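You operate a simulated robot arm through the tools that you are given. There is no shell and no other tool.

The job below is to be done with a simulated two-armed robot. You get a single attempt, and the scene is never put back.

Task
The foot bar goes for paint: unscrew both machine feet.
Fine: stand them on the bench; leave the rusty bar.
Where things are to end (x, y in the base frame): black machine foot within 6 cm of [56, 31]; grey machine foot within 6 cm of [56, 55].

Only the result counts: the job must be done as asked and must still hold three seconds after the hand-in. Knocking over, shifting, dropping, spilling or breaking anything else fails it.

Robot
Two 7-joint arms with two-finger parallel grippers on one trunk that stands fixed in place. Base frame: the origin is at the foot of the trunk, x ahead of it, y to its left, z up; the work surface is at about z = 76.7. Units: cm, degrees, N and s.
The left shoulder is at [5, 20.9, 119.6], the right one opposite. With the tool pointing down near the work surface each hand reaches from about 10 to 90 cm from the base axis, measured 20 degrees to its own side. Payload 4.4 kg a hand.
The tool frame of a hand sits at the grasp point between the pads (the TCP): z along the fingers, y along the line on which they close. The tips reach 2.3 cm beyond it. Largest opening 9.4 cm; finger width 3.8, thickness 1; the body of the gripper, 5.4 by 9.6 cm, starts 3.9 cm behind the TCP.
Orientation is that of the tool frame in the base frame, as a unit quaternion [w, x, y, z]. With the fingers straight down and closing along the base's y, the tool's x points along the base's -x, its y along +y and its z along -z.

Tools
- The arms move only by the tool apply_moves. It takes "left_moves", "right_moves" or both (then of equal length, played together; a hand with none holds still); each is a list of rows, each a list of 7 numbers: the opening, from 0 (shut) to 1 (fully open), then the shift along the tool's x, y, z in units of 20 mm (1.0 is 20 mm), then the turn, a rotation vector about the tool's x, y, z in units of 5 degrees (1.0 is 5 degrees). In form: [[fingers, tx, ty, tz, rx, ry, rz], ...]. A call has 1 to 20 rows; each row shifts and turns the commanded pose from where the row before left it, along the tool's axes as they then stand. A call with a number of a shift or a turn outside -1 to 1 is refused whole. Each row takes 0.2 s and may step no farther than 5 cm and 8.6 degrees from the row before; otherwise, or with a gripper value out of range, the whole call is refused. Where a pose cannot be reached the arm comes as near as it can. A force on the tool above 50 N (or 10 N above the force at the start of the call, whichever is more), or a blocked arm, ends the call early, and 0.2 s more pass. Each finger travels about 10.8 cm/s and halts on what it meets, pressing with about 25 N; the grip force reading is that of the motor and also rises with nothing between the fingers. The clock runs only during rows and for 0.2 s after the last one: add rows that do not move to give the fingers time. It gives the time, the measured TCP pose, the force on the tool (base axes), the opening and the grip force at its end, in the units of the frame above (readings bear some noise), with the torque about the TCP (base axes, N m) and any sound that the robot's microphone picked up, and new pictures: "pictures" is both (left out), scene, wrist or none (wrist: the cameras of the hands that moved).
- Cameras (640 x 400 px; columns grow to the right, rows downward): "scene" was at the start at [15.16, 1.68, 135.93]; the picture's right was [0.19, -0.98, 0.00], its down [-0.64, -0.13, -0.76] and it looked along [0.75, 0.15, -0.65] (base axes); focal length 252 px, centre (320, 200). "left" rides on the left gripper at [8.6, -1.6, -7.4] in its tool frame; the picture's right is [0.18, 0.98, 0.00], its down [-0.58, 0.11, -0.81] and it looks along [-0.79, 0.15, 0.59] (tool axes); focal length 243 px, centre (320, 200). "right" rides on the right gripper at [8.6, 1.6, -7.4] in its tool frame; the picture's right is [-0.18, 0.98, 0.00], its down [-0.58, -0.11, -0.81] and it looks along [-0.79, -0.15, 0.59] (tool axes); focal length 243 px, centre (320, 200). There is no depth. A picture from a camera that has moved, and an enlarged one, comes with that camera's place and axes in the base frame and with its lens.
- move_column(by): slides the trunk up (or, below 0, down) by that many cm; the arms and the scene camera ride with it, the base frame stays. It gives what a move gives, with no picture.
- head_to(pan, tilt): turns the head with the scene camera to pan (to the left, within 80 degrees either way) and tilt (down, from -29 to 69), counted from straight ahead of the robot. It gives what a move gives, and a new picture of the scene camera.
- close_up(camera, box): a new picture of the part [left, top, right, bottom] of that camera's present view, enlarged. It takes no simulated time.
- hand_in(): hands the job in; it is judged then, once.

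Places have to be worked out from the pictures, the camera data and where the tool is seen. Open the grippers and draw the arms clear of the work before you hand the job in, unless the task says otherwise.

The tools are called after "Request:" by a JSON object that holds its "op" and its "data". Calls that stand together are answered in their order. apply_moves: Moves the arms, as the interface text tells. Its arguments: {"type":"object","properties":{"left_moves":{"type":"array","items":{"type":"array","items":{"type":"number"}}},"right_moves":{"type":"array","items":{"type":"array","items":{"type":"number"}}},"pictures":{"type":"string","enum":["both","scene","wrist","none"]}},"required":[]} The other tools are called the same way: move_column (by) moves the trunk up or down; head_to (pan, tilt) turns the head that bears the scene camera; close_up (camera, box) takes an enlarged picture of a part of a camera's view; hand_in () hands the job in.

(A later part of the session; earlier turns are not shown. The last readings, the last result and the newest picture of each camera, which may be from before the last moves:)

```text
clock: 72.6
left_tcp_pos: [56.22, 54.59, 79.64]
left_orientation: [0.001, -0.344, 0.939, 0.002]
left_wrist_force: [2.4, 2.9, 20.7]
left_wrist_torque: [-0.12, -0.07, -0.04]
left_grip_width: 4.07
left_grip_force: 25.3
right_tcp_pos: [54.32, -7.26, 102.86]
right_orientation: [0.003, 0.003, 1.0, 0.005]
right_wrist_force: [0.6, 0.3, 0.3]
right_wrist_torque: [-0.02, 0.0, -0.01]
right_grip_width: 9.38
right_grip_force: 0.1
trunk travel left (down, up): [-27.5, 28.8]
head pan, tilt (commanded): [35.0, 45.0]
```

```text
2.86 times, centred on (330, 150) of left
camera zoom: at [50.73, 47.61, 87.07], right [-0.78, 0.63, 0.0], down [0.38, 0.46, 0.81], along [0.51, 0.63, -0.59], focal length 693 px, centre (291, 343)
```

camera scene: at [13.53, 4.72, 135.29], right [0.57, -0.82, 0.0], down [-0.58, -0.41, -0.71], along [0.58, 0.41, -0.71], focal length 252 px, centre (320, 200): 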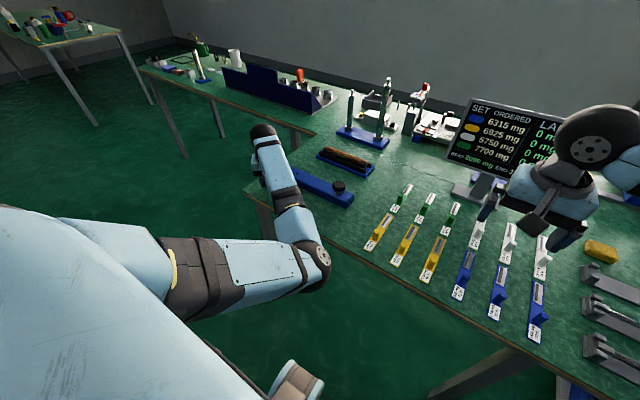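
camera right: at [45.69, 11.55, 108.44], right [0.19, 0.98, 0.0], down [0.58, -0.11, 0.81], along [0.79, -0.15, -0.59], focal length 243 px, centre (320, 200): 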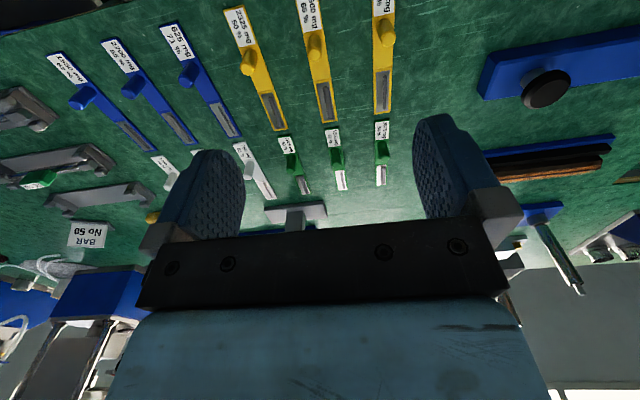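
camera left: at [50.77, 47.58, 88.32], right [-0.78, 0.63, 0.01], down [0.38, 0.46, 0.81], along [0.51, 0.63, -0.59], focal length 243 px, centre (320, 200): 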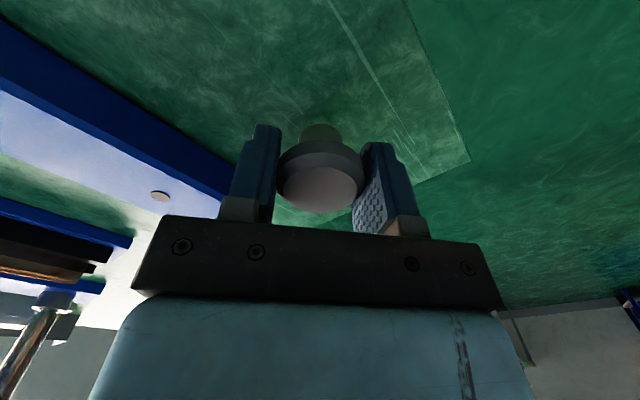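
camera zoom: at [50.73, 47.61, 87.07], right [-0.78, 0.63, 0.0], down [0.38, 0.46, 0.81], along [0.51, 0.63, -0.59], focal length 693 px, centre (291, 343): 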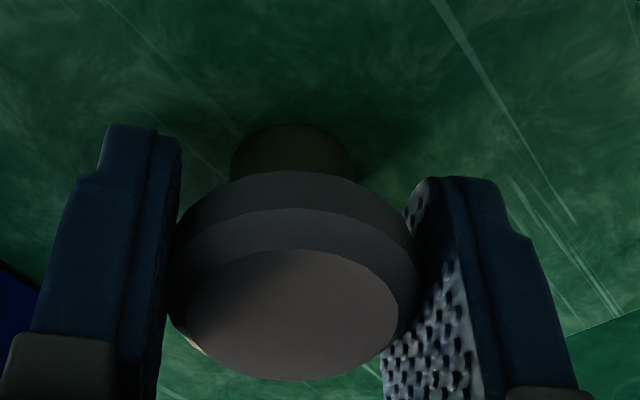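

The foot touches the bench at TCP ≈ 79.65, with 20 N of push. I back off slightly, open the fingers gently, wait, and check the foot before leaving.

Request:
{"op": "apply_moves", "data": {"left_moves": [[0, 0, 0, -0.05, 0, 0, 0], [0, 0, 0, 0, 0, 0, 0], [0.45, 0, 0, 0, 0, 0, 0], [0.5, 0, 0, 0, 0, 0, 0], [0.55, 0, 0, 0, 0, 0, 0], [0.65, 0, 0, 0, 0, 0, 0], [0.65, 0, 0, 0, 0, 0, 0]], "pictures": "wrist"}}

```text
clock: 74.2
left_tcp_pos: [56.18, 54.58, 79.46]
left_orientation: [-0.002, -0.344, 0.939, 0.001]
left_wrist_force: [-1.4, -1.4, 0.9]
left_wrist_torque: [-0.01, 0.0, -0.01]
left_grip_width: 6.13
left_grip_force: 0.0
right_tcp_pos: [54.54, -7.25, 102.78]
right_orientation: [0.003, 0.003, 1.0, 0.004]
right_wrist_force: [0.1, -0.1, -0.1]
right_wrist_torque: [-0.03, 0.02, 0.01]
right_grip_width: 9.39
right_grip_force: 0.0
trunk travel left (down, up): [-27.5, 28.8]
head pan, tilt (commanded): [35.0, 45.0]
camera left: at [50.77, 47.65, 86.99], right [-0.78, 0.63, 0.01], down [0.38, 0.46, 0.8], along [0.51, 0.63, -0.59], focal length 243 px, centre (320, 200)
```

left: 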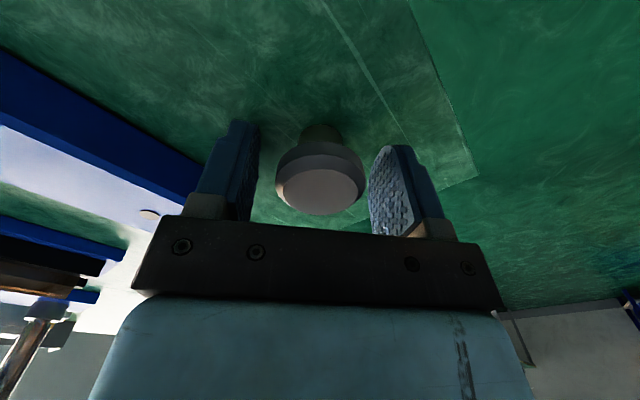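

The grey foot stands upright on the bench, clear of both fingers. I lift straight up.

Request:
{"op": "apply_moves", "data": {"left_moves": [[0.65, 0, 0, -0.3, 0, 0, 0], [0.65, 0, 0, -0.5, 0, 0, 0], [0.65, 0, 0, -0.7, 0, 0, 0], [0.65, 0, 0, -0.9, 0, 0, 0], [0.8, 0, 0, -0.9, 0, 0, 0], [1, 0, 0, -0.9, 0, 0, 0], [1, 0, 0, -0.9, 0, 0, 0], [1, 0, 0, -0.9, 0, 0, 0], [1, 0, 0, -0.9, 0, 0, 0]], "pictures": "both"}}

```text
clock: 76.2
left_tcp_pos: [56.08, 54.36, 93.42]
left_orientation: [-0.003, -0.343, 0.939, 0.003]
left_wrist_force: [-0.3, 0.2, 0.1]
left_wrist_torque: [0.0, 0.02, -0.01]
left_grip_width: 9.43
left_grip_force: 0.0
right_tcp_pos: [54.5, -7.16, 102.8]
right_orientation: [0.002, 0.003, 1.0, 0.004]
right_wrist_force: [0.1, 0.9, 0.2]
right_wrist_torque: [0.02, 0.02, 0.01]
right_grip_width: 9.41
right_grip_force: 0.0
trunk travel left (down, up): [-27.5, 28.8]
head pan, tilt (commanded): [35.0, 45.0]
camera scene: at [13.5, 4.67, 135.29], right [0.57, -0.82, 0.0], down [-0.58, -0.41, -0.71], along [0.58, 0.41, -0.71], focal length 252 px, centre (320, 200)
camera left: at [50.8, 47.47, 100.88], right [-0.78, 0.63, 0.01], down [0.38, 0.46, 0.81], along [0.51, 0.63, -0.59], focal length 243 px, centre (320, 200)
```

scene: 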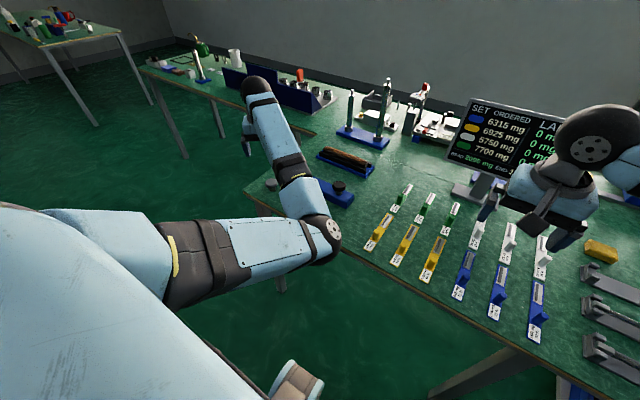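
left: 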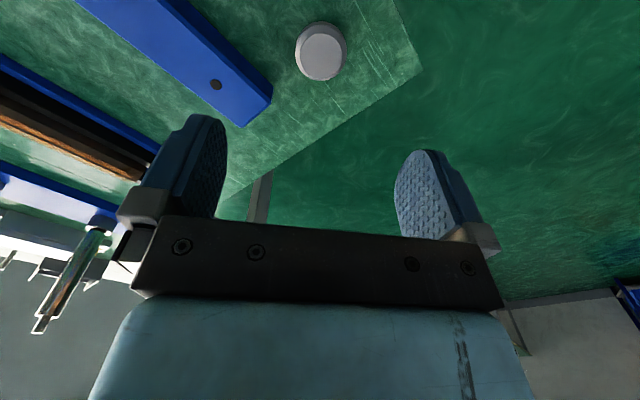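

The grey foot stands at about [56.2, 54.5]. Next I move the right hand farther away to give the left elbow room, and bring the left hand high over the black foot at [64.9, 33.4].

Request:
{"op": "apply_moves", "data": {"right_moves": [[1, 0.3, -0.8, 0, 0, 0, 0], [1, 0.3, -0.8, 0, 0, 0, 0], [1, 0.3, -0.8, 0, 0, 0, 0], [1, 0.3, -0.8, 0, 0, 0, 0], [1, 0.3, -0.8, 0, 0, 0, 0], [1, 0.3, -0.8, 0, 0, 0, 0], [1, 0.3, -0.8, 0, 0, 0, 0], [1, 0.3, -0.8, 0, 0, 0, 0], [1, 0.3, -0.8, 0, 0, 0, 0], [1, 0.3, -0.8, 0, 0, 0, 0], [1, 0.3, -0.8, 0, 0, 0, 0], [1, 0.3, -0.8, 0, 0, 0, 0]], "left_moves": [[1, 0, 0, -0.5, 0, 0, 1], [1, 0, 0, -0.5, 0, 0, 1], [1, 0, 0, -0.5, 0, 0, 1], [1, 0, 0, -0.5, 0, 0, 1], [1, 0, 0, 0, 0, 0, 1], [1, 0, 0, 0, 0, 0, 1], [1, 0, 0, 0, 0, 0, 1], [1, 0, 0, 0, 0, 0, 1], [1, 0, 0, 0, 0, 0, 0], [1, 0, 0, 0, 0, 0, 0], [1, 0, 0, 0, 0, 0, 0], [1, 0, 0, 0, 0, 0, 0]], "pictures": "none"}}

Request:
{"op": "head_to", "data": {"pan": 22, "tilt": 45}}

```text
clock: 78.8
left_tcp_pos: [56.37, 54.45, 97.34]
left_orientation: [-0.002, -0.002, 1.0, 0.001]
left_wrist_force: [0.6, -0.5, 0.7]
left_wrist_torque: [0.03, 0.02, 0.03]
left_grip_width: 9.39
left_grip_force: 0.1
right_tcp_pos: [47.12, -26.47, 102.74]
right_orientation: [0.002, 0.003, 1.0, 0.005]
right_wrist_force: [-0.1, -0.5, 0.2]
right_wrist_torque: [0.01, -0.02, -0.05]
right_grip_width: 9.38
right_grip_force: 0.2
trunk travel left (down, up): [-27.5, 28.8]
head pan, tilt (commanded): [35.0, 45.0]
```

```text
clock: 79.6
left_tcp_pos: [56.37, 54.41, 97.45]
left_orientation: [-0.003, -0.002, 1.0, 0.002]
left_wrist_force: [0.2, 0.2, 0.1]
left_wrist_torque: [-0.02, -0.02, 0.02]
left_grip_width: 9.41
left_grip_force: 0.0
right_tcp_pos: [47.17, -26.36, 102.67]
right_orientation: [0.002, 0.004, 1.0, 0.004]
right_wrist_force: [0.7, -0.5, 0.2]
right_wrist_torque: [0.01, 0.0, 0.01]
right_grip_width: 9.41
right_grip_force: 0.2
trunk travel left (down, up): [-27.5, 28.8]
head pan, tilt (commanded): [22.0, 45.0]
camera scene: at [14.39, 3.1, 135.29], right [0.38, -0.93, 0.0], down [-0.66, -0.27, -0.71], along [0.66, 0.27, -0.71], focal length 252 px, centre (320, 200)
```

scene: 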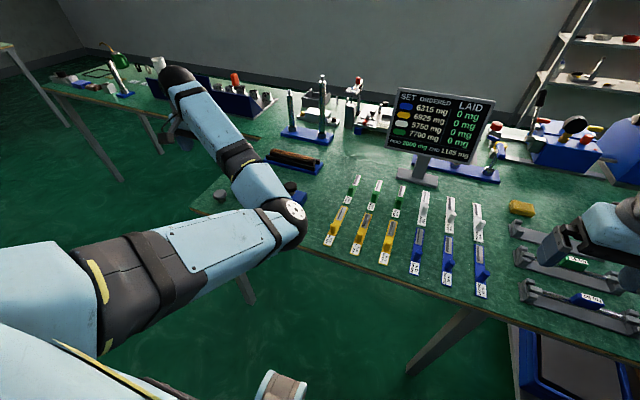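

The right hand is clear. I now move the left hand at z ≈ 97 over to the black foot.

Request:
{"op": "apply_moves", "data": {"left_moves": [[1, -0.354, -0.875, 0, 0, 0, 0], [1, -0.354, -0.875, 0, 0, 0, 0], [1, -0.354, -0.875, 0, 0, 0, 0], [1, -0.354, -0.875, 0, 0, 0, 0], [1, -0.354, -0.875, 0, 0, 0, 0], [1, -0.354, -0.875, 0, 0, 0, 0], [1, -0.354, -0.875, 0, 0, 0, 0], [1, -0.354, -0.875, 0, 0, 0, 0], [1, -0.354, -0.875, 0, 0, 0, 0], [1, -0.354, -0.875, 0, 0, 0, 0], [1, -0.354, -0.875, 0, 0, 0, 0], [1, -0.354, -0.875, 0, 0, 0, 0]], "pictures": "both"}}

Request:
{"op": "close_up", "data": {"camera": "left", "box": [240, 0, 400, 100]}}

```text
clock: 82.2
left_tcp_pos: [66.45, 35.59, 96.94]
left_orientation: [0.004, -0.01, 1.0, 0.005]
left_wrist_force: [0.8, 0.6, 0.5]
left_wrist_torque: [0.02, 0.02, -0.01]
left_grip_width: 9.38
left_grip_force: 0.1
left hand out of reach, approached as far as the arm can: row 9, 10, 11, 12
right_tcp_pos: [47.1, -26.53, 102.57]
right_orientation: [0.002, 0.004, 1.0, 0.005]
right_wrist_force: [0.5, -0.1, 0.4]
right_wrist_torque: [0.0, 0.0, -0.03]
right_grip_width: 9.41
right_grip_force: 0.0
trunk travel left (down, up): [-27.5, 28.8]
head pan, tilt (commanded): [22.0, 45.0]
camera scene: at [14.41, 3.08, 135.29], right [0.37, -0.93, 0.0], down [-0.66, -0.26, -0.71], along [0.66, 0.27, -0.71], focal length 252 px, centre (320, 200)
camera left: at [57.84, 33.75, 104.21], right [-0.2, 0.98, 0.01], down [0.57, 0.11, 0.81], along [0.79, 0.17, -0.58], focal length 243 px, centre (320, 200)
```

scene: 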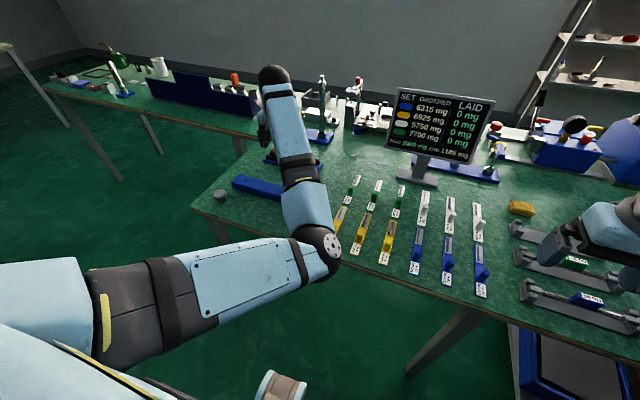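
left: 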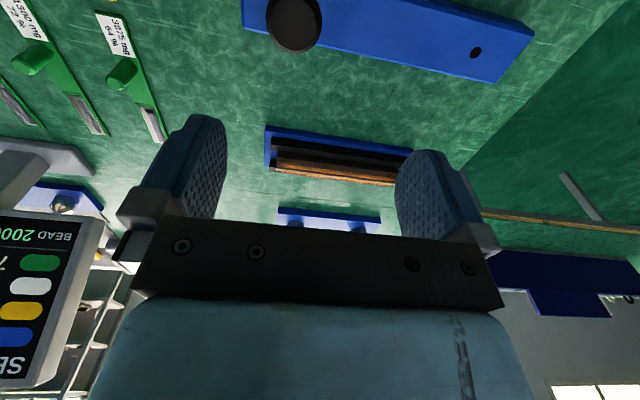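

```text
4.00 times, centred on (320, 50) of left
camera zoom: at [57.84, 33.75, 104.21], right [-0.2, 0.98, 0.01], down [0.57, 0.11, 0.81], along [0.79, 0.17, -0.58], focal length 970 px, centre (320, 800)
```

zoom: 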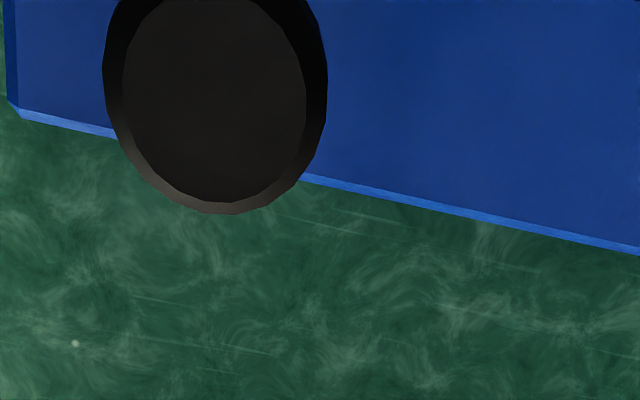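

The inward-elbow posture cannot reach the black foot. I go back left and up to open space, then turn the hand far in the + direction to drive the elbow back outside.

Request:
{"op": "apply_moves", "data": {"left_moves": [[1, 0.5, 0.5, -0.4, 0, 0, 0], [1, 0.5, 0.7, -0.4, 0, 0, 0], [1, 0.5, 0.7, -0.4, 0, 0, 0], [1, 0.5, 0.7, -0.4, 0, 0, 0], [1, 0.5, 0.7, -0.4, 0, 0, 0], [1, 0.5, 0.7, -0.4, 0, 0, 0], [1, 0.5, 0.7, -0.4, 0, 0, 0], [1, 0.5, 0.7, -0.4, 0, 0, 0], [1, 0.5, 0.7, -0.4, 0, 0, 0], [1, 0.5, 0.7, -0.4, 0, 0, 0], [1, 0.5, 0.7, 0, 0, 0, 0]], "pictures": "none"}}

Request:
{"op": "apply_moves", "data": {"left_moves": [[1, 0, 0, 0, 0, 0, 1], [1, 0, 0, 0, 0, 0, 1], [1, 0, 0, 0, 0, 0, 1], [1, 0, 0, 0, 0, 0, 1], [1, 0, 0, 0, 0, 0, 1], [1, 0, 0, 0, 0, 0, 1], [1, 0, 0, 0, 0, 0, 1], [1, 0, 0, 0, 0, 0, 1], [1, 0, 0, 0, 0, 0, 1], [1, 0, 0, 0, 0, 0, 1], [1, 0, 0, 0, 0, 0, 1], [1, 0, 0, 0, 0, 0, 1], [1, 0, 0, 0, 0, 0, 1], [1, 0, 0, 0, 0, 0, 1], [1, 0, 0, 0, 0, 0, 1], [1, 0, 0, 0, 0, 0, 1], [1, 0, 0, 0, 0, 0, 1], [1, 0, 0, 0, 0, 0, 1], [1, 0, 0, 0, 0, 0, 1], [1, 0, 0, 0, 0, 0, 1]], "pictures": "scene"}}

```text
clock: 84.6
left_tcp_pos: [55.85, 49.98, 104.09]
left_orientation: [-0.001, -0.002, 1.0, 0.002]
left_wrist_force: [0.2, 0.0, 0.1]
left_wrist_torque: [-0.01, 0.0, -0.04]
left_grip_width: 9.36
left_grip_force: 0.1
left hand out of reach, approached as far as the arm can: row 1, 2
right_tcp_pos: [47.19, -26.3, 102.63]
right_orientation: [0.002, 0.004, 1.0, 0.004]
right_wrist_force: [0.1, 0.0, -0.4]
right_wrist_torque: [-0.05, 0.0, 0.03]
right_grip_width: 9.39
right_grip_force: 0.1
trunk travel left (down, up): [-27.5, 28.8]
head pan, tilt (commanded): [22.0, 45.0]
```

```text
clock: 88.8
left_tcp_pos: [55.82, 50.09, 103.94]
left_orientation: [-0.001, 0.765, 0.644, -0.001]
left_wrist_force: [0.5, 0.5, 0.5]
left_wrist_torque: [-0.04, -0.01, -0.02]
left_grip_width: 9.42
left_grip_force: 0.0
right_tcp_pos: [47.12, -26.51, 102.69]
right_orientation: [0.003, 0.004, 1.0, 0.004]
right_wrist_force: [-0.5, 0.2, 0.9]
right_wrist_torque: [0.0, 0.04, -0.01]
right_grip_width: 9.4
right_grip_force: 0.0
trunk travel left (down, up): [-27.5, 28.8]
head pan, tilt (commanded): [22.0, 45.0]
camera scene: at [14.4, 3.1, 135.29], right [0.37, -0.93, 0.0], down [-0.66, -0.26, -0.71], along [0.66, 0.26, -0.71], focal length 252 px, centre (320, 200)
```

scene: 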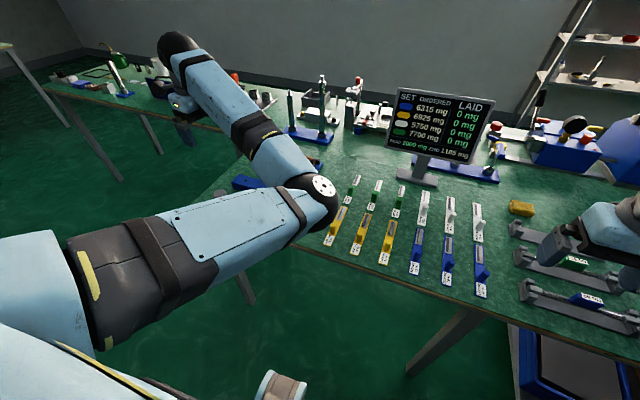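

At +100° the elbow is still inside, so I keep turning.

Request:
{"op": "apply_moves", "data": {"left_moves": [[1, 0, 0, 0, 0, 0, 1], [1, 0, 0, 0, 0, 0, 1], [1, 0, 0, 0, 0, 0, 1], [1, 0, 0, 0, 0, 0, 1], [1, 0, 0, 0, 0, 0, 1], [1, 0, 0, 0, 0, 0, 1], [1, 0, 0, 0, 0, 0, 1], [1, 0, 0, 0, 0, 0, 1], [1, 0, 0, 0, 0, 0, 1], [1, 0, 0, 0, 0, 0, 1], [1, 0, 0, 0, 0, 0, 1], [1, 0, 0, 0, 0, 0, 1], [1, 0, 0, 0, 0, 0, 1], [1, 0, 0, 0, 0, 0, 1], [1, 0, 0, 0, 0, 0, 1], [1, 0, 0, 0, 0, 0, 1], [1, 0, 0, 0, 0, 0, 1], [1, 0, 0, 0, 0, 0, 1], [1, 0, 0, 0, 0, 0, 1], [1, 0, 0, 0, 0, 0, 1]], "pictures": "scene"}}

```text
clock: 93.0
left_tcp_pos: [69.77, 45.94, 93.42]
left_orientation: [0.001, 0.992, -0.129, -0.004]
left_wrist_force: [0.5, -0.1, -0.2]
left_wrist_torque: [0.05, 0.0, 0.01]
left_grip_width: 9.4
left_grip_force: 0.1
left hand out of reach, approached as far as the arm can: row 1, 2, 3, 4, 5, 6, 7, 8, 9, 10, 11, 19, 20
right_tcp_pos: [47.1, -26.51, 102.58]
right_orientation: [0.002, 0.003, 1.0, 0.005]
right_wrist_force: [0.3, -0.8, 0.5]
right_wrist_torque: [0.02, 0.04, 0.01]
right_grip_width: 9.39
right_grip_force: 0.1
trunk travel left (down, up): [-27.5, 28.8]
head pan, tilt (commanded): [22.0, 45.0]
camera scene: at [14.5, 2.97, 135.28], right [0.37, -0.93, 0.0], down [-0.66, -0.26, -0.71], along [0.65, 0.27, -0.71], focal length 252 px, centre (320, 200)
```

scene: 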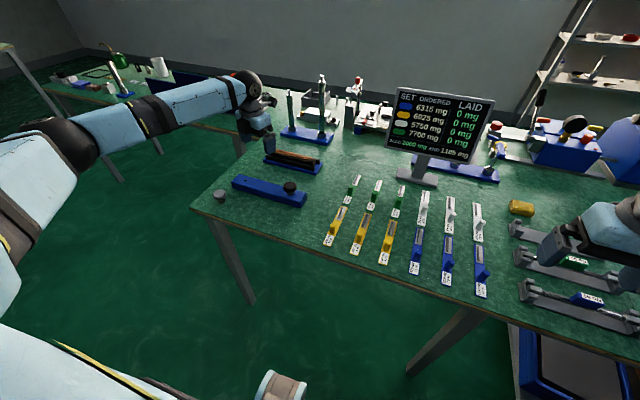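

The elbow flipped back outside, and the hand has drifted to [69.8, 45.9, 93.4]. I check that nothing was disturbed before going on.

Request:
{"op": "close_up", "data": {"camera": "scene", "box": [180, 80, 340, 220]}}

Request:
{"op": "close_up", "data": {"camera": "scene", "box": [0, 80, 240, 230]}}

```text
2.86 times, centred on (260, 150) of scene
camera zoom: at [14.5, 2.97, 135.28], right [0.37, -0.93, 0.0], down [-0.66, -0.26, -0.71], along [0.65, 0.27, -0.71], focal length 721 px, centre (491, 343)
```

zoom: 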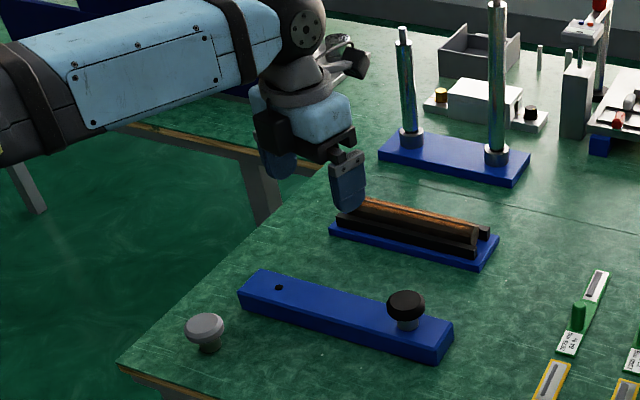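

```text
2.67 times, centred on (120, 155) of scene
camera zoom: at [14.5, 2.97, 135.28], right [0.37, -0.93, 0.0], down [-0.66, -0.26, -0.71], along [0.65, 0.27, -0.71], focal length 673 px, centre (853, 320)
```

zoom: 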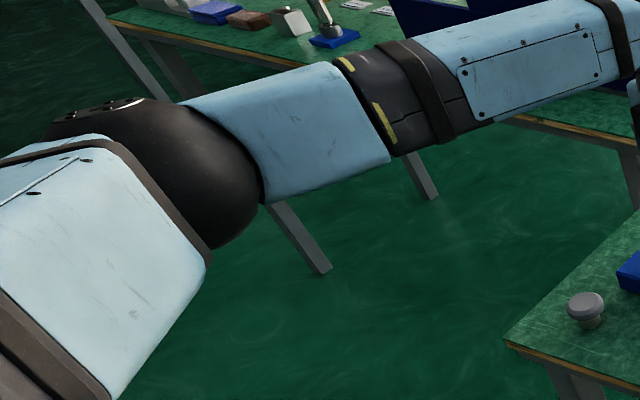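

All is in order: the grey foot stands at the front left, and the black foot and the rusty bar are untouched. I unwind the left hand in this outer-elbow posture while rising a little.

Request:
{"op": "apply_moves", "data": {"left_moves": [[1, 0, 0, -0.25, 0, 0, 0], [1, 0, 0, -0.25, 0, 0, 0], [1, 0, 0, -0.25, 0, 0, 1], [1, 0, 0, -0.25, 0, 0, 1], [1, 0, 0, -0.25, 0, 0, 1], [1, 0, 0, -0.25, 0, 0, 1], [1, 0, 0, 0, 0, 0, 1], [1, 0, 0, 0, 0, 0, 1], [1, 0, 0, 0, 0, 0, 1], [1, 0, 0, 0, 0, 0, 1]], "pictures": "scene"}}

```text
clock: 95.2
left_tcp_pos: [69.65, 46.16, 94.46]
left_orientation: [0.0, 0.992, -0.128, -0.003]
left_wrist_force: [-0.4, 0.4, 0.0]
left_wrist_torque: [0.02, 0.02, -0.02]
left_grip_width: 9.41
left_grip_force: 0.0
left hand out of reach, approached as far as the arm can: row 3, 4, 5, 6, 7, 8, 9, 10
right_tcp_pos: [47.12, -26.41, 102.74]
right_orientation: [0.003, 0.003, 1.0, 0.004]
right_wrist_force: [0.0, 0.3, 1.1]
right_wrist_torque: [-0.01, 0.02, 0.01]
right_grip_width: 9.41
right_grip_force: 0.0
trunk travel left (down, up): [-27.5, 28.8]
head pan, tilt (commanded): [22.0, 45.0]
camera scene: at [14.4, 3.1, 135.29], right [0.37, -0.93, 0.0], down [-0.66, -0.26, -0.71], along [0.66, 0.26, -0.71], focal length 252 px, centre (320, 200)
```

scene: 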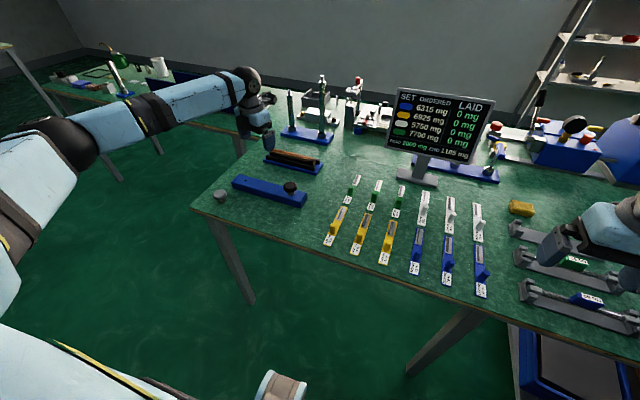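

It is on the + end stop, so I unwind in the minus direction.

Request:
{"op": "apply_moves", "data": {"left_moves": [[1, 0, 0, 0, 0, 0, -1], [1, 0, 0, 0, 0, 0, -1], [1, 0, 0, 0, 0, 0, -1], [1, 0, 0, 0, 0, 0, -1], [1, 0, 0, 0, 0, 0, -1], [1, 0, 0, 0, 0, 0, -1], [1, 0, 0, 0, 0, 0, -1], [1, 0, 0, 0, 0, 0, -1], [1, 0, 0, 0, 0, 0, -1], [1, 0, 0, 0, 0, 0, -1], [1, 0, 0, 0, 0, 0, -1], [1, 0, 0, 0, 0, 0, -1], [1, 0, 0, 0, 0, 0, -1], [1, 0, 0, 0, 0, 0, -1], [1, 0, 0, 0, 0, 0, -1], [1, 0, 0, 0, 0, 0, -1], [1, 0, 0, 0, 0, 0, -1], [1, 0, 0, 0, 0, 0, -1], [1, 0, 0, 0, 0, 0, -1], [1, 0, 0, 0, 0, 0, -1]], "pictures": "scene"}}

```text
clock: 99.4
left_tcp_pos: [69.74, 46.25, 94.41]
left_orientation: [-0.003, 0.735, 0.678, -0.001]
left_wrist_force: [-0.3, 0.4, -0.3]
left_wrist_torque: [0.05, 0.02, 0.02]
left_grip_width: 9.42
left_grip_force: 0.0
right_tcp_pos: [47.13, -26.39, 102.62]
right_orientation: [0.003, 0.003, 1.0, 0.004]
right_wrist_force: [0.5, 0.3, -0.8]
right_wrist_torque: [-0.01, 0.0, -0.01]
right_grip_width: 9.38
right_grip_force: 0.0
trunk travel left (down, up): [-27.5, 28.8]
head pan, tilt (commanded): [22.0, 45.0]
camera scene: at [14.4, 3.1, 135.29], right [0.37, -0.93, 0.0], down [-0.66, -0.26, -0.71], along [0.66, 0.26, -0.71], focal length 252 px, centre (320, 200)
```

scene: 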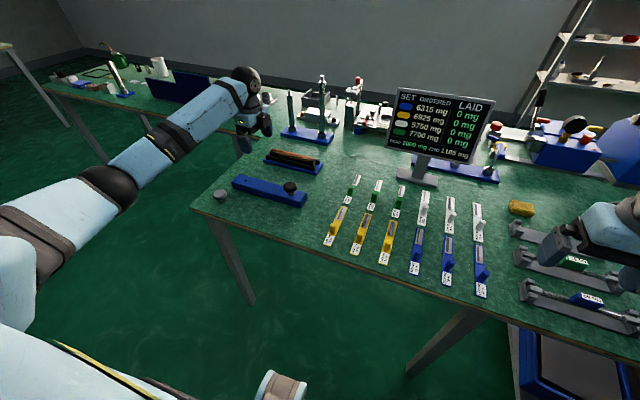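

The elbow is outside and the hand is at +95°, a good start for a long counter-clockwise stroke. I move above the black foot with this yaw.

Request:
{"op": "apply_moves", "data": {"left_moves": [[1, -0.823, -0.229, 0, 0, 0, 0], [1, -0.823, -0.229, 0, 0, 0, 0], [1, -0.823, -0.229, 0, 0, 0, 0], [1, -0.823, -0.229, 0, 0, 0, 0], [1, -0.823, -0.229, 0, 0, 0, 0], [1, -0.823, -0.229, 0, 0, 0, 0], [1, -0.823, -0.229, 0, 0, 0, 0], [1, -0.823, -0.229, 0, 0, 0, 0], [1, 0, 0, 0, 0, 0, 0]], "pictures": "both"}}

```text
clock: 101.4
left_tcp_pos: [64.87, 33.26, 94.32]
left_orientation: [-0.003, 0.735, 0.678, -0.001]
left_wrist_force: [-0.2, 0.5, 0.9]
left_wrist_torque: [-0.01, 0.0, 0.0]
left_grip_width: 9.39
left_grip_force: 0.0
right_tcp_pos: [47.09, -26.35, 102.59]
right_orientation: [0.003, 0.003, 1.0, 0.004]
right_wrist_force: [0.1, -0.7, 0.5]
right_wrist_torque: [0.01, 0.01, 0.01]
right_grip_width: 9.37
right_grip_force: 0.1
trunk travel left (down, up): [-27.5, 28.8]
head pan, tilt (commanded): [22.0, 45.0]
camera scene: at [14.4, 3.11, 135.29], right [0.37, -0.93, 0.0], down [-0.66, -0.27, -0.71], along [0.66, 0.26, -0.71], focal length 252 px, centre (320, 200)
camera left: at [64.16, 41.91, 101.67], right [0.99, 0.1, -0.01], down [0.06, -0.59, 0.8], along [0.08, -0.8, -0.59], focal length 243 px, centre (320, 200)
```

scene: 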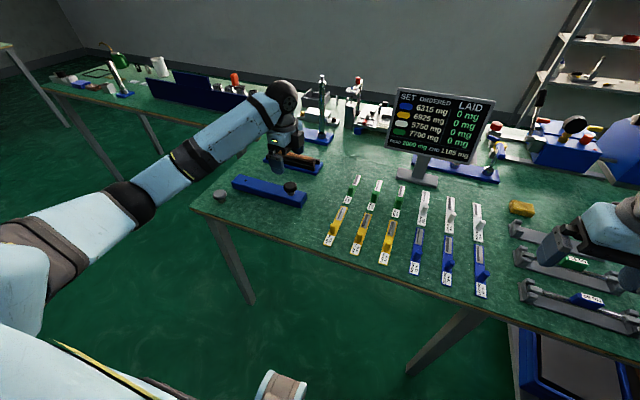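
left: 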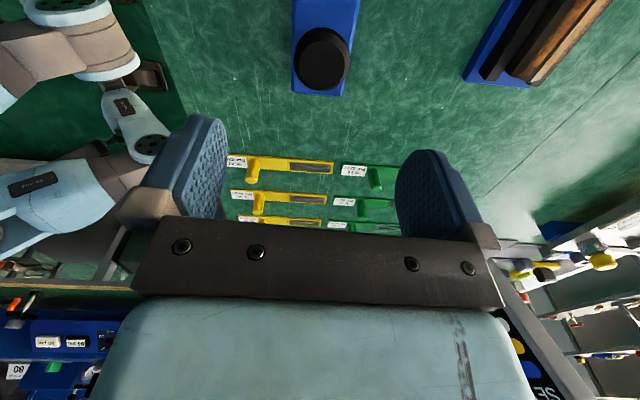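

The disc is in view. I zoom in to measure its centre relative to the tool axis.

Request:
{"op": "close_up", "data": {"camera": "left", "box": [240, 10, 400, 110]}}

```text
4.00 times, centred on (320, 60) of left
camera zoom: at [64.16, 41.91, 101.67], right [0.99, 0.1, -0.01], down [0.06, -0.59, 0.8], along [0.08, -0.8, -0.59], focal length 970 px, centre (320, 760)
```

zoom: 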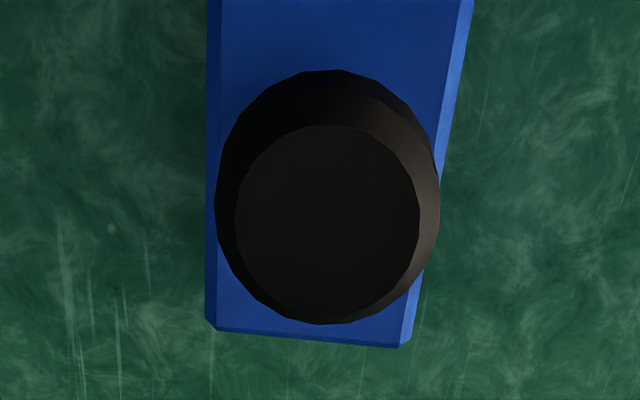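

The centre is within a few mm. I descend to the same height (88.6) at which I calibrated on the grey foot, and compare there.

Request:
{"op": "apply_moves", "data": {"left_moves": [[1, 0, 0, 0.72, 0, 0, 0], [1, 0, 0, 0.72, 0, 0, 0], [1, 0, 0, 0.72, 0, 0, 0], [1, 0, 0, 0.69, 0, 0, 0], [1, 0, 0, 0, 0, 0, 0]], "pictures": "none"}}

Request:
{"op": "close_up", "data": {"camera": "left", "box": [240, 60, 400, 160]}}

```text
clock: 102.6
left_tcp_pos: [65.04, 33.36, 88.57]
left_orientation: [-0.002, 0.736, 0.677, -0.001]
left_wrist_force: [-0.2, -0.6, 0.2]
left_wrist_torque: [0.03, 0.0, 0.01]
left_grip_width: 9.37
left_grip_force: 0.1
right_tcp_pos: [46.99, -26.37, 102.57]
right_orientation: [0.003, 0.004, 1.0, 0.003]
right_wrist_force: [0.1, -0.2, -0.7]
right_wrist_torque: [0.01, -0.01, -0.03]
right_grip_width: 9.41
right_grip_force: 0.0
trunk travel left (down, up): [-27.5, 28.8]
head pan, tilt (commanded): [22.0, 45.0]
```

```text
4.00 times, centred on (320, 110) of left
camera zoom: at [64.16, 42.1, 96.08], right [0.99, 0.1, -0.01], down [0.06, -0.59, 0.8], along [0.08, -0.8, -0.59], focal length 970 px, centre (320, 560)
```

zoom: 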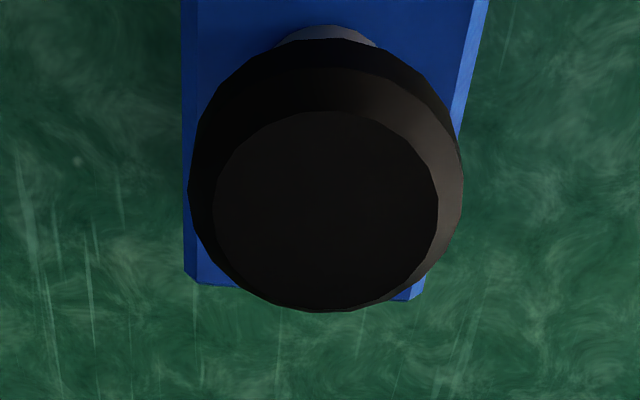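

The black disc appears at almost the same offset and height as the grey one did. I shift by under 1 mm, descend 6 cm, and close on it.

Request:
{"op": "apply_moves", "data": {"left_moves": [[1, -0.025, 0.036, 0.6, 0, 0, 0], [1, 0, 0, 0.8, 0, 0, 0], [1, 0, 0, 0.8, 0, 0, 0], [1, 0, 0, 0.8, 0, 0, 0], [0.7, 0, 0, 0, 0, 0, 0], [0.5, 0, 0, 0, 0, 0, 0], [0.4, 0, 0, 0, 0, 0, 0], [0.2, 0, 0, 0, 0, 0, 0], [0, 0, 0, 0, 0, 0, 0]], "pictures": "both"}}

```text
clock: 104.6
left_tcp_pos: [64.93, 33.16, 82.75]
left_orientation: [-0.003, 0.736, 0.677, -0.001]
left_wrist_force: [-1.5, -1.1, -0.9]
left_wrist_torque: [-0.01, 0.03, -0.03]
left_grip_width: 4.11
left_grip_force: 24.4
right_tcp_pos: [47.12, -26.34, 102.72]
right_orientation: [0.002, 0.004, 1.0, 0.003]
right_wrist_force: [0.0, -0.2, 0.5]
right_wrist_torque: [0.01, 0.02, -0.01]
right_grip_width: 9.38
right_grip_force: 0.1
trunk travel left (down, up): [-27.5, 28.8]
head pan, tilt (commanded): [22.0, 45.0]
camera scene: at [14.4, 3.09, 135.29], right [0.37, -0.93, 0.0], down [-0.66, -0.26, -0.71], along [0.66, 0.26, -0.71], focal length 252 px, centre (320, 200)
camera left: at [64.2, 41.98, 90.19], right [0.99, 0.1, -0.01], down [0.07, -0.59, 0.8], along [0.08, -0.8, -0.59], focal length 243 px, centre (320, 200)
```

scene: 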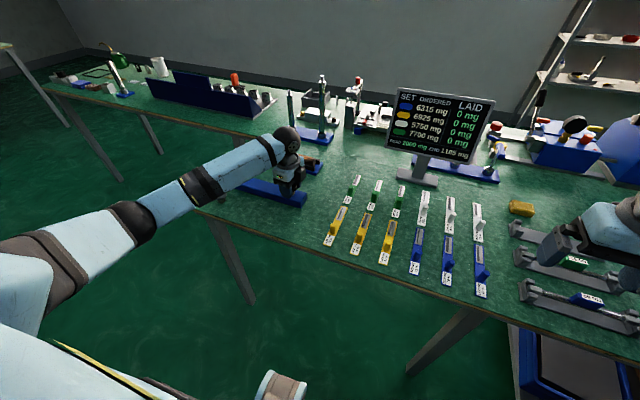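
left: 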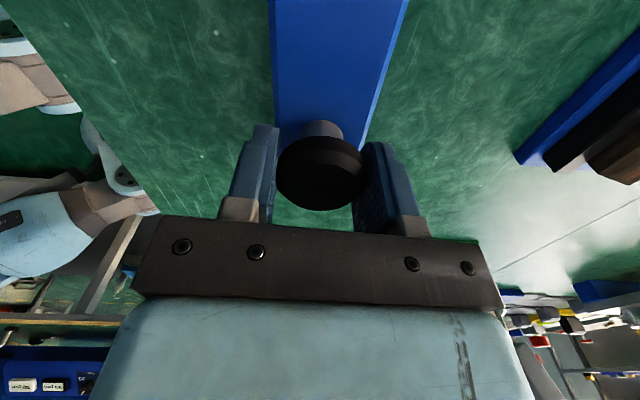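

The black disc is gripped (4.11 cm). I turn counter-clockwise 40° and check the forces and the bar.

Request:
{"op": "apply_moves", "data": {"left_moves": [[0, 0, 0, 0, 0, 0, -0.5], [0, 0, 0, 0, 0, 0, -0.5], [0, 0, 0, 0, 0, 0, -1], [0, 0, 0, 0, 0, 0, -1], [0, 0, 0, 0, 0, 0, -1], [0, 0, 0, 0, 0, 0, -1], [0, 0, 0, 0, 0, 0, -1], [0, 0, 0, 0, 0, 0, -1], [0, 0, 0, 0, 0, 0, -1]], "pictures": "wrist"}}

Request:
{"op": "close_up", "data": {"camera": "scene", "box": [180, 110, 340, 220]}}

```text
clock: 106.6
left_tcp_pos: [65.21, 33.41, 82.68]
left_orientation: [-0.003, 0.459, 0.888, 0.0]
left_wrist_force: [10.6, -2.3, 0.9]
left_wrist_torque: [-0.08, -0.32, -0.04]
left_grip_width: 4.1
left_grip_force: 25.4
right_tcp_pos: [47.13, -26.4, 102.63]
right_orientation: [0.002, 0.003, 1.0, 0.004]
right_wrist_force: [-0.5, 0.0, -0.4]
right_wrist_torque: [0.02, 0.01, 0.0]
right_grip_width: 9.42
right_grip_force: 0.0
trunk travel left (down, up): [-27.5, 28.8]
head pan, tilt (commanded): [22.0, 45.0]
camera left: at [58.9, 39.39, 90.21], right [0.7, 0.72, 0.0], down [0.43, -0.41, 0.8], along [0.58, -0.56, -0.6], focal length 243 px, centre (320, 200)
```

left: 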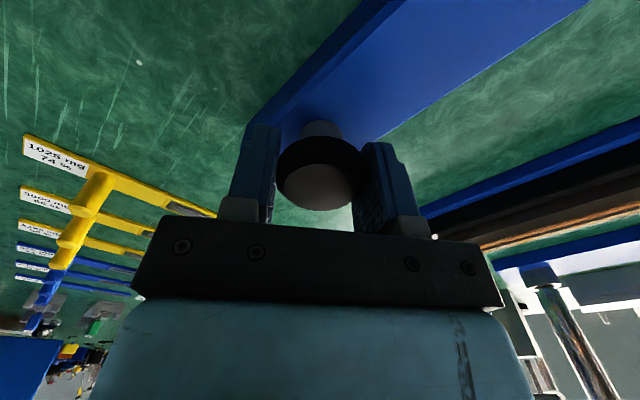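

```text
3.64 times, centred on (260, 165) of scene
camera zoom: at [14.48, 3.08, 135.29], right [0.37, -0.93, 0.0], down [-0.66, -0.26, -0.71], along [0.66, 0.27, -0.71], focal length 918 px, centre (538, 327)
```

zoom: 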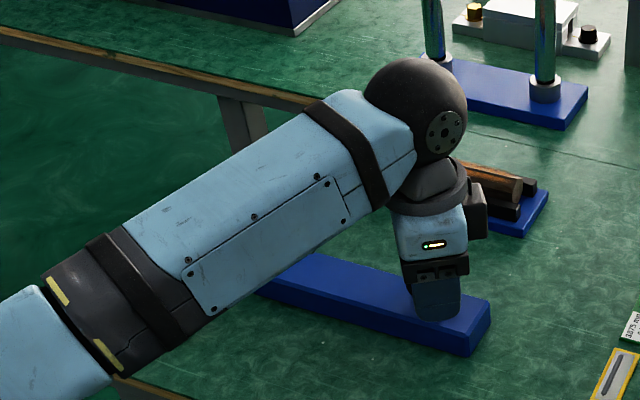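

The bar is steady, with about 11 N of side load. I regrip with a sub-millimetre recentring and continue the turn.

Request:
{"op": "apply_moves", "data": {"left_moves": [[0.6, 0, 0, 0, 0, 0, 0], [0.6, 0, 0, 0, 0, 0, 0], [0.6, 0.019, 0.047, 0, 0, 0, 0], [0.5, 0, 0, 0, 0, 0, 0], [0.4, 0, 0, 0, 0, 0, 0], [0.2, 0, 0, 0, 0, 0, 0], [0, 0, 0, 0, 0, 0, 0], [0, 0, 0, 0, 0, 0, -1], [0, 0, 0, 0, 0, 0, -1], [0, 0, 0, 0, 0, 0, -1], [0, 0, 0, 0, 0, 0, -1], [0, 0, 0, 0, 0, 0, -1], [0, 0, 0, 0, 0, 0, -1], [0, 0, 0, 0, 0, 0, -1], [0, 0, 0, 0, 0, 0, -1], [0, 0, 0, 0, 0, 0, -1], [0, 0, 0, 0, 0, 0, -1], [0, 0, 0, 0, 0, 0, -1], [0, 0, 0, 0, 0, 0, -1]], "pictures": "both"}}

```text
clock: 110.6
left_tcp_pos: [65.06, 33.53, 82.59]
left_orientation: [-0.003, -0.047, 0.999, 0.001]
left_wrist_force: [-2.4, 16.6, -0.3]
left_wrist_torque: [0.47, 0.06, -0.01]
left_grip_width: 4.06
left_grip_force: 24.9
right_tcp_pos: [47.14, -26.31, 102.7]
right_orientation: [0.003, 0.004, 1.0, 0.004]
right_wrist_force: [0.3, 0.0, 0.9]
right_wrist_torque: [0.04, 0.03, 0.02]
right_grip_width: 9.42
right_grip_force: 0.0
trunk travel left (down, up): [-27.5, 28.8]
head pan, tilt (commanded): [22.0, 45.0]
camera scene: at [14.41, 3.25, 135.29], right [0.37, -0.93, 0.0], down [-0.66, -0.27, -0.71], along [0.66, 0.26, -0.71], focal length 252 px, centre (320, 200)
camera left: at [56.78, 31.0, 90.11], right [-0.28, 0.96, 0.0], down [0.57, 0.16, 0.8], along [0.77, 0.22, -0.6], focal length 243 px, centre (320, 200)
```

scene: 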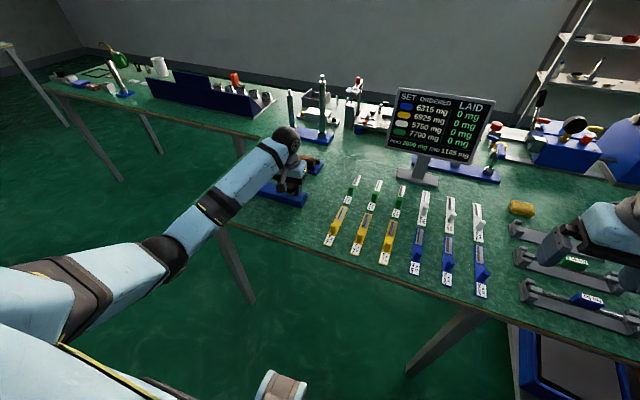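
left: 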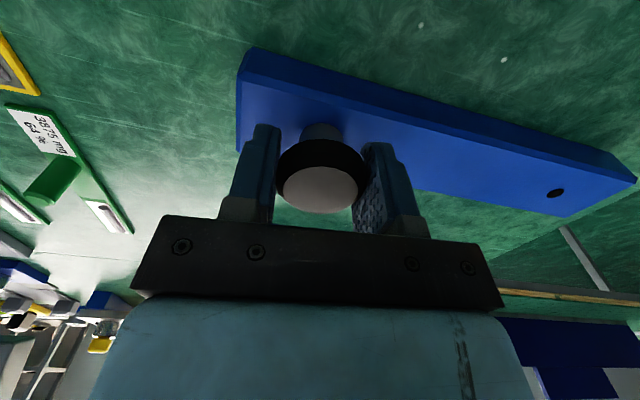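

I have turned 100° in total; the side load is 17 N, so I recentre by about 1 mm with another regrip and turn 70° more.

Request:
{"op": "apply_moves", "data": {"left_moves": [[0.6, 0, 0, 0, 0, 0, 0], [0.6, 0, 0, 0, 0, 0, 0], [0.6, 0.04, 0.02, 0, 0, 0, 0], [0.5, 0, 0, 0, 0, 0, 0], [0.4, 0, 0, 0, 0, 0, 0], [0.2, 0, 0, 0, 0, 0, 0], [0, 0, 0, 0, 0, 0, 0], [0, 0, 0, 0, 0, 0, -1], [0, 0, 0, 0, 0, 0, -1], [0, 0, 0, 0, 0, 0, -1], [0, 0, 0, 0, 0, 0, -1], [0, 0, 0, 0, 0, 0, -1], [0, 0, 0, 0, 0, 0, -1], [0, 0, 0, 0, 0, 0, -1], [0, 0, 0, 0, 0, 0, -1], [0, 0, 0, 0, 0, 0, -1], [0, 0, 0, 0, 0, 0, -1], [0, 0, 0, 0, 0, 0, -1], [0, 0, 0, 0, 0, 0, -1]], "pictures": "both"}}

```text
clock: 114.6
left_tcp_pos: [65.11, 33.42, 82.71]
left_orientation: [-0.002, -0.539, 0.842, 0.002]
left_wrist_force: [12.6, 6.2, 8.0]
left_wrist_torque: [0.13, -0.39, 0.03]
left_grip_width: 4.01
left_grip_force: 24.9
right_tcp_pos: [47.14, -26.4, 102.63]
right_orientation: [0.002, 0.004, 1.0, 0.004]
right_wrist_force: [-0.4, 0.1, -0.2]
right_wrist_torque: [-0.04, 0.0, -0.01]
right_grip_width: 9.4
right_grip_force: 0.1
trunk travel left (down, up): [-27.5, 28.8]
head pan, tilt (commanded): [22.0, 45.0]
camera scene: at [14.44, 3.1, 135.29], right [0.37, -0.93, 0.0], down [-0.66, -0.26, -0.71], along [0.66, 0.26, -0.71], focal length 252 px, centre (320, 200)
camera left: at [63.02, 24.86, 90.13], right [-0.97, 0.24, 0.01], down [0.15, 0.57, 0.81], along [0.19, 0.78, -0.59], focal length 243 px, centre (320, 200)
```

scene: 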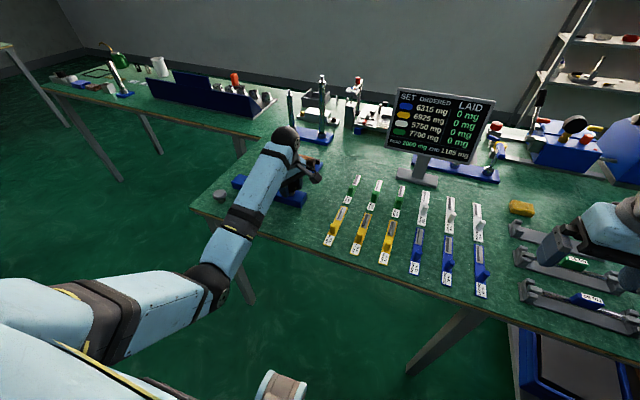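
left: 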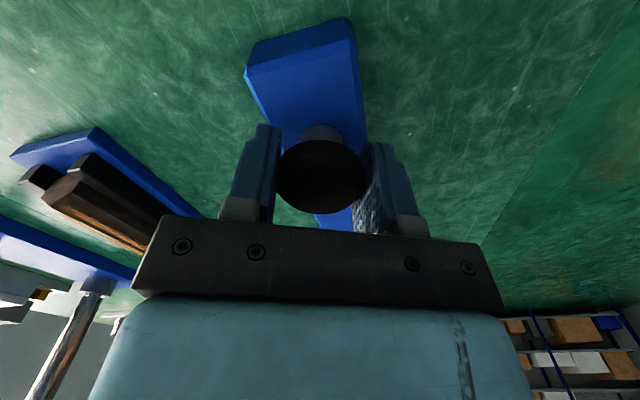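

The side load is moderate, and an 8 N upward push has appeared, so the foot is rising on its thread. I turn 25° more with a slight lift and read the forces.

Request:
{"op": "apply_moves", "data": {"left_moves": [[0, 0, 0, -0.02, 0, 0, -1], [0, 0, 0, -0.02, 0, 0, -1], [0, 0, 0, -0.02, 0, 0, -1], [0, 0, 0, -0.02, 0, 0, -1], [0, 0, 0, 0, 0, 0, -1], [0, 0, 0, 0, 0, 0, 0]], "pictures": "scene"}}

```text
clock: 116.0
left_tcp_pos: [64.98, 33.51, 82.63]
left_orientation: [0.002, 0.709, -0.706, -0.003]
left_wrist_force: [15.5, 7.4, 0.5]
left_wrist_torque: [0.25, -0.44, 0.0]
left_grip_width: 4.01
left_grip_force: 25.2
right_tcp_pos: [47.16, -26.4, 102.54]
right_orientation: [0.003, 0.004, 1.0, 0.005]
right_wrist_force: [-0.1, -0.4, 0.0]
right_wrist_torque: [0.02, 0.0, -0.02]
right_grip_width: 9.39
right_grip_force: 0.1
trunk travel left (down, up): [-27.5, 28.8]
head pan, tilt (commanded): [22.0, 45.0]
camera scene: at [14.53, 3.16, 135.27], right [0.37, -0.93, 0.0], down [-0.66, -0.27, -0.71], along [0.65, 0.26, -0.71], focal length 252 px, centre (320, 200)
```

scene: 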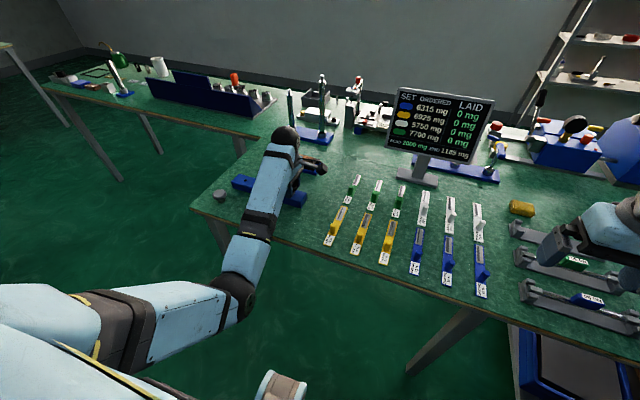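

The foot is not yet free (17 N of side load remains), and about 185° have been turned. I open, recentre slightly, turn back 100°, and regrip for another stroke.

Request:
{"op": "apply_moves", "data": {"left_moves": [[0.6, 0, 0, 0, 0, 0, 0], [0.7, -0.035, -0.01, 0, 0, 0, 0], [0.7, 0, 0, 0, 0, 0, 1], [0.7, 0, 0, 0, 0, 0, 1], [0.7, 0, 0, 0, 0, 0, 1], [0.7, 0, 0, 0, 0, 0, 1], [0.7, 0, 0, 0, 0, 0, 1], [0.7, 0, 0, 0, 0, 0, 1], [0.7, 0, 0, 0, 0, 0, 1], [0.7, 0, 0, 0, 0, 0, 1], [0.7, 0, 0, 0, 0, 0, 1], [0.7, 0, 0, 0, 0, 0, 1], [0.7, 0, 0, 0, 0, 0, 1], [0.7, 0, 0, 0, 0, 0, 1], [0.7, 0, 0, 0, 0, 0, 1], [0.7, 0, 0, 0, 0, 0, 1], [0.7, 0, 0, 0, 0, 0, 1], [0.7, 0, 0, 0, 0, 0, 1], [0.7, 0, 0, 0, 0, 0, 1], [0.7, 0, 0, 0, 0, 0, 1]], "pictures": "both"}}

```text
clock: 120.2
left_tcp_pos: [65.0, 33.37, 82.8]
left_orientation: [-0.002, -0.002, 1.0, 0.001]
left_wrist_force: [-1.0, -0.8, 0.4]
left_wrist_torque: [0.0, 0.01, -0.03]
left_grip_width: 6.58
left_grip_force: 0.1
right_tcp_pos: [46.98, -26.37, 102.66]
right_orientation: [0.003, 0.004, 1.0, 0.005]
right_wrist_force: [0.0, -0.1, -0.5]
right_wrist_torque: [-0.02, -0.01, 0.0]
right_grip_width: 9.4
right_grip_force: 0.0
trunk travel left (down, up): [-27.5, 28.8]
head pan, tilt (commanded): [22.0, 45.0]
camera scene: at [14.4, 3.1, 135.29], right [0.37, -0.93, 0.0], down [-0.66, -0.26, -0.71], along [0.66, 0.26, -0.71], focal length 252 px, centre (320, 200)
camera left: at [56.52, 31.76, 90.32], right [-0.19, 0.98, 0.0], down [0.59, 0.11, 0.8], along [0.79, 0.15, -0.6], focal length 243 px, centre (320, 200)
```

scene: 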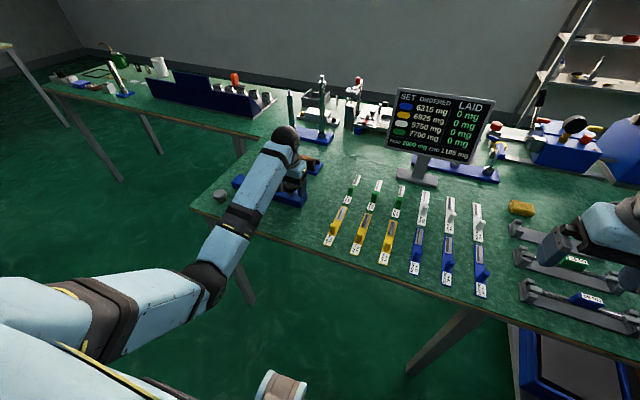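
left: 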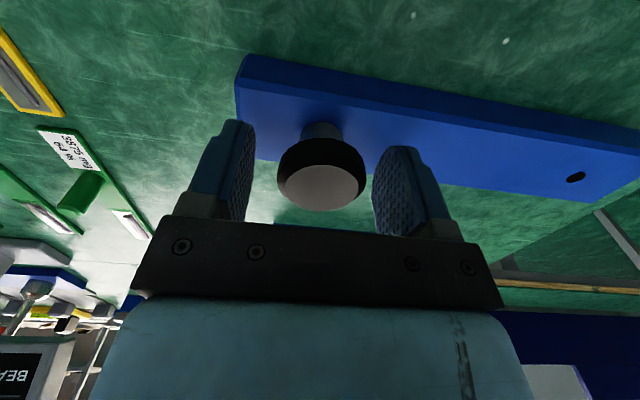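

The disc is still on its seat. I turn back another 60°, grip, and begin the next stroke.

Request:
{"op": "apply_moves", "data": {"left_moves": [[0.7, 0, 0, 0, 0, 0, 1], [0.7, 0, 0, 0, 0, 0, 1], [0.7, 0, 0, 0, 0, 0, 1], [0.7, 0, 0, 0, 0, 0, 1], [0.7, 0, 0, 0, 0, 0, 1], [0.7, 0, 0, 0, 0, 0, 1], [0.7, 0, 0, 0, 0, 0, 1], [0.7, 0, 0, 0, 0, 0, 1], [0.7, 0, 0, 0, 0, 0, 1], [0.7, 0, 0, 0, 0, 0, 1], [0.7, 0, 0, 0, 0, 0, 1], [0.7, 0, 0, 0, 0, 0, 1], [0.5, 0, 0, 0, 0, 0, 0], [0.4, 0, 0, 0, 0, 0, 0], [0.2, 0, 0, 0, 0, 0, 0], [0, 0, 0, 0, 0, 0, 0]], "pictures": "none"}}

Request:
{"op": "apply_moves", "data": {"left_moves": [[0, 0, 0, 0, 0, 0, -1], [0, 0, 0, 0, 0, 0, -1], [0, 0, 0, 0, 0, 0, -1], [0, 0, 0, 0, 0, 0, -1], [0, 0, 0, 0, 0, 0, -1], [0, 0, 0, 0, 0, 0, -1], [0, 0, 0, 0, 0, 0, -1], [0, 0, 0, 0, 0, 0, -1], [0, 0, 0, 0, 0, 0, -1], [0, 0, 0, 0, 0, 0, -1]], "pictures": "none"}}

```text
clock: 123.6
left_tcp_pos: [65.05, 33.5, 82.96]
left_orientation: [-0.003, 0.499, 0.867, -0.001]
left_wrist_force: [1.3, -2.2, 1.8]
left_wrist_torque: [-0.09, 0.0, -0.02]
left_grip_width: 3.98
left_grip_force: 25.2
right_tcp_pos: [47.03, -26.5, 102.69]
right_orientation: [0.002, 0.004, 1.0, 0.005]
right_wrist_force: [-0.3, 0.4, 0.0]
right_wrist_torque: [-0.02, 0.0, 0.03]
right_grip_width: 9.39
right_grip_force: 0.1
trunk travel left (down, up): [-27.5, 28.8]
head pan, tilt (commanded): [22.0, 45.0]
```

```text
clock: 125.8
left_tcp_pos: [64.93, 33.5, 83.02]
left_orientation: [-0.003, 0.085, 0.996, 0.001]
left_wrist_force: [9.9, 1.0, 11.7]
left_wrist_torque: [0.02, -0.34, -0.13]
left_grip_width: 4.03
left_grip_force: 25.1
right_tcp_pos: [47.04, -26.46, 102.65]
right_orientation: [0.002, 0.004, 1.0, 0.005]
right_wrist_force: [-0.5, 0.3, -0.4]
right_wrist_torque: [-0.02, 0.01, -0.01]
right_grip_width: 9.38
right_grip_force: 0.1
trunk travel left (down, up): [-27.5, 28.8]
head pan, tilt (commanded): [22.0, 45.0]
```

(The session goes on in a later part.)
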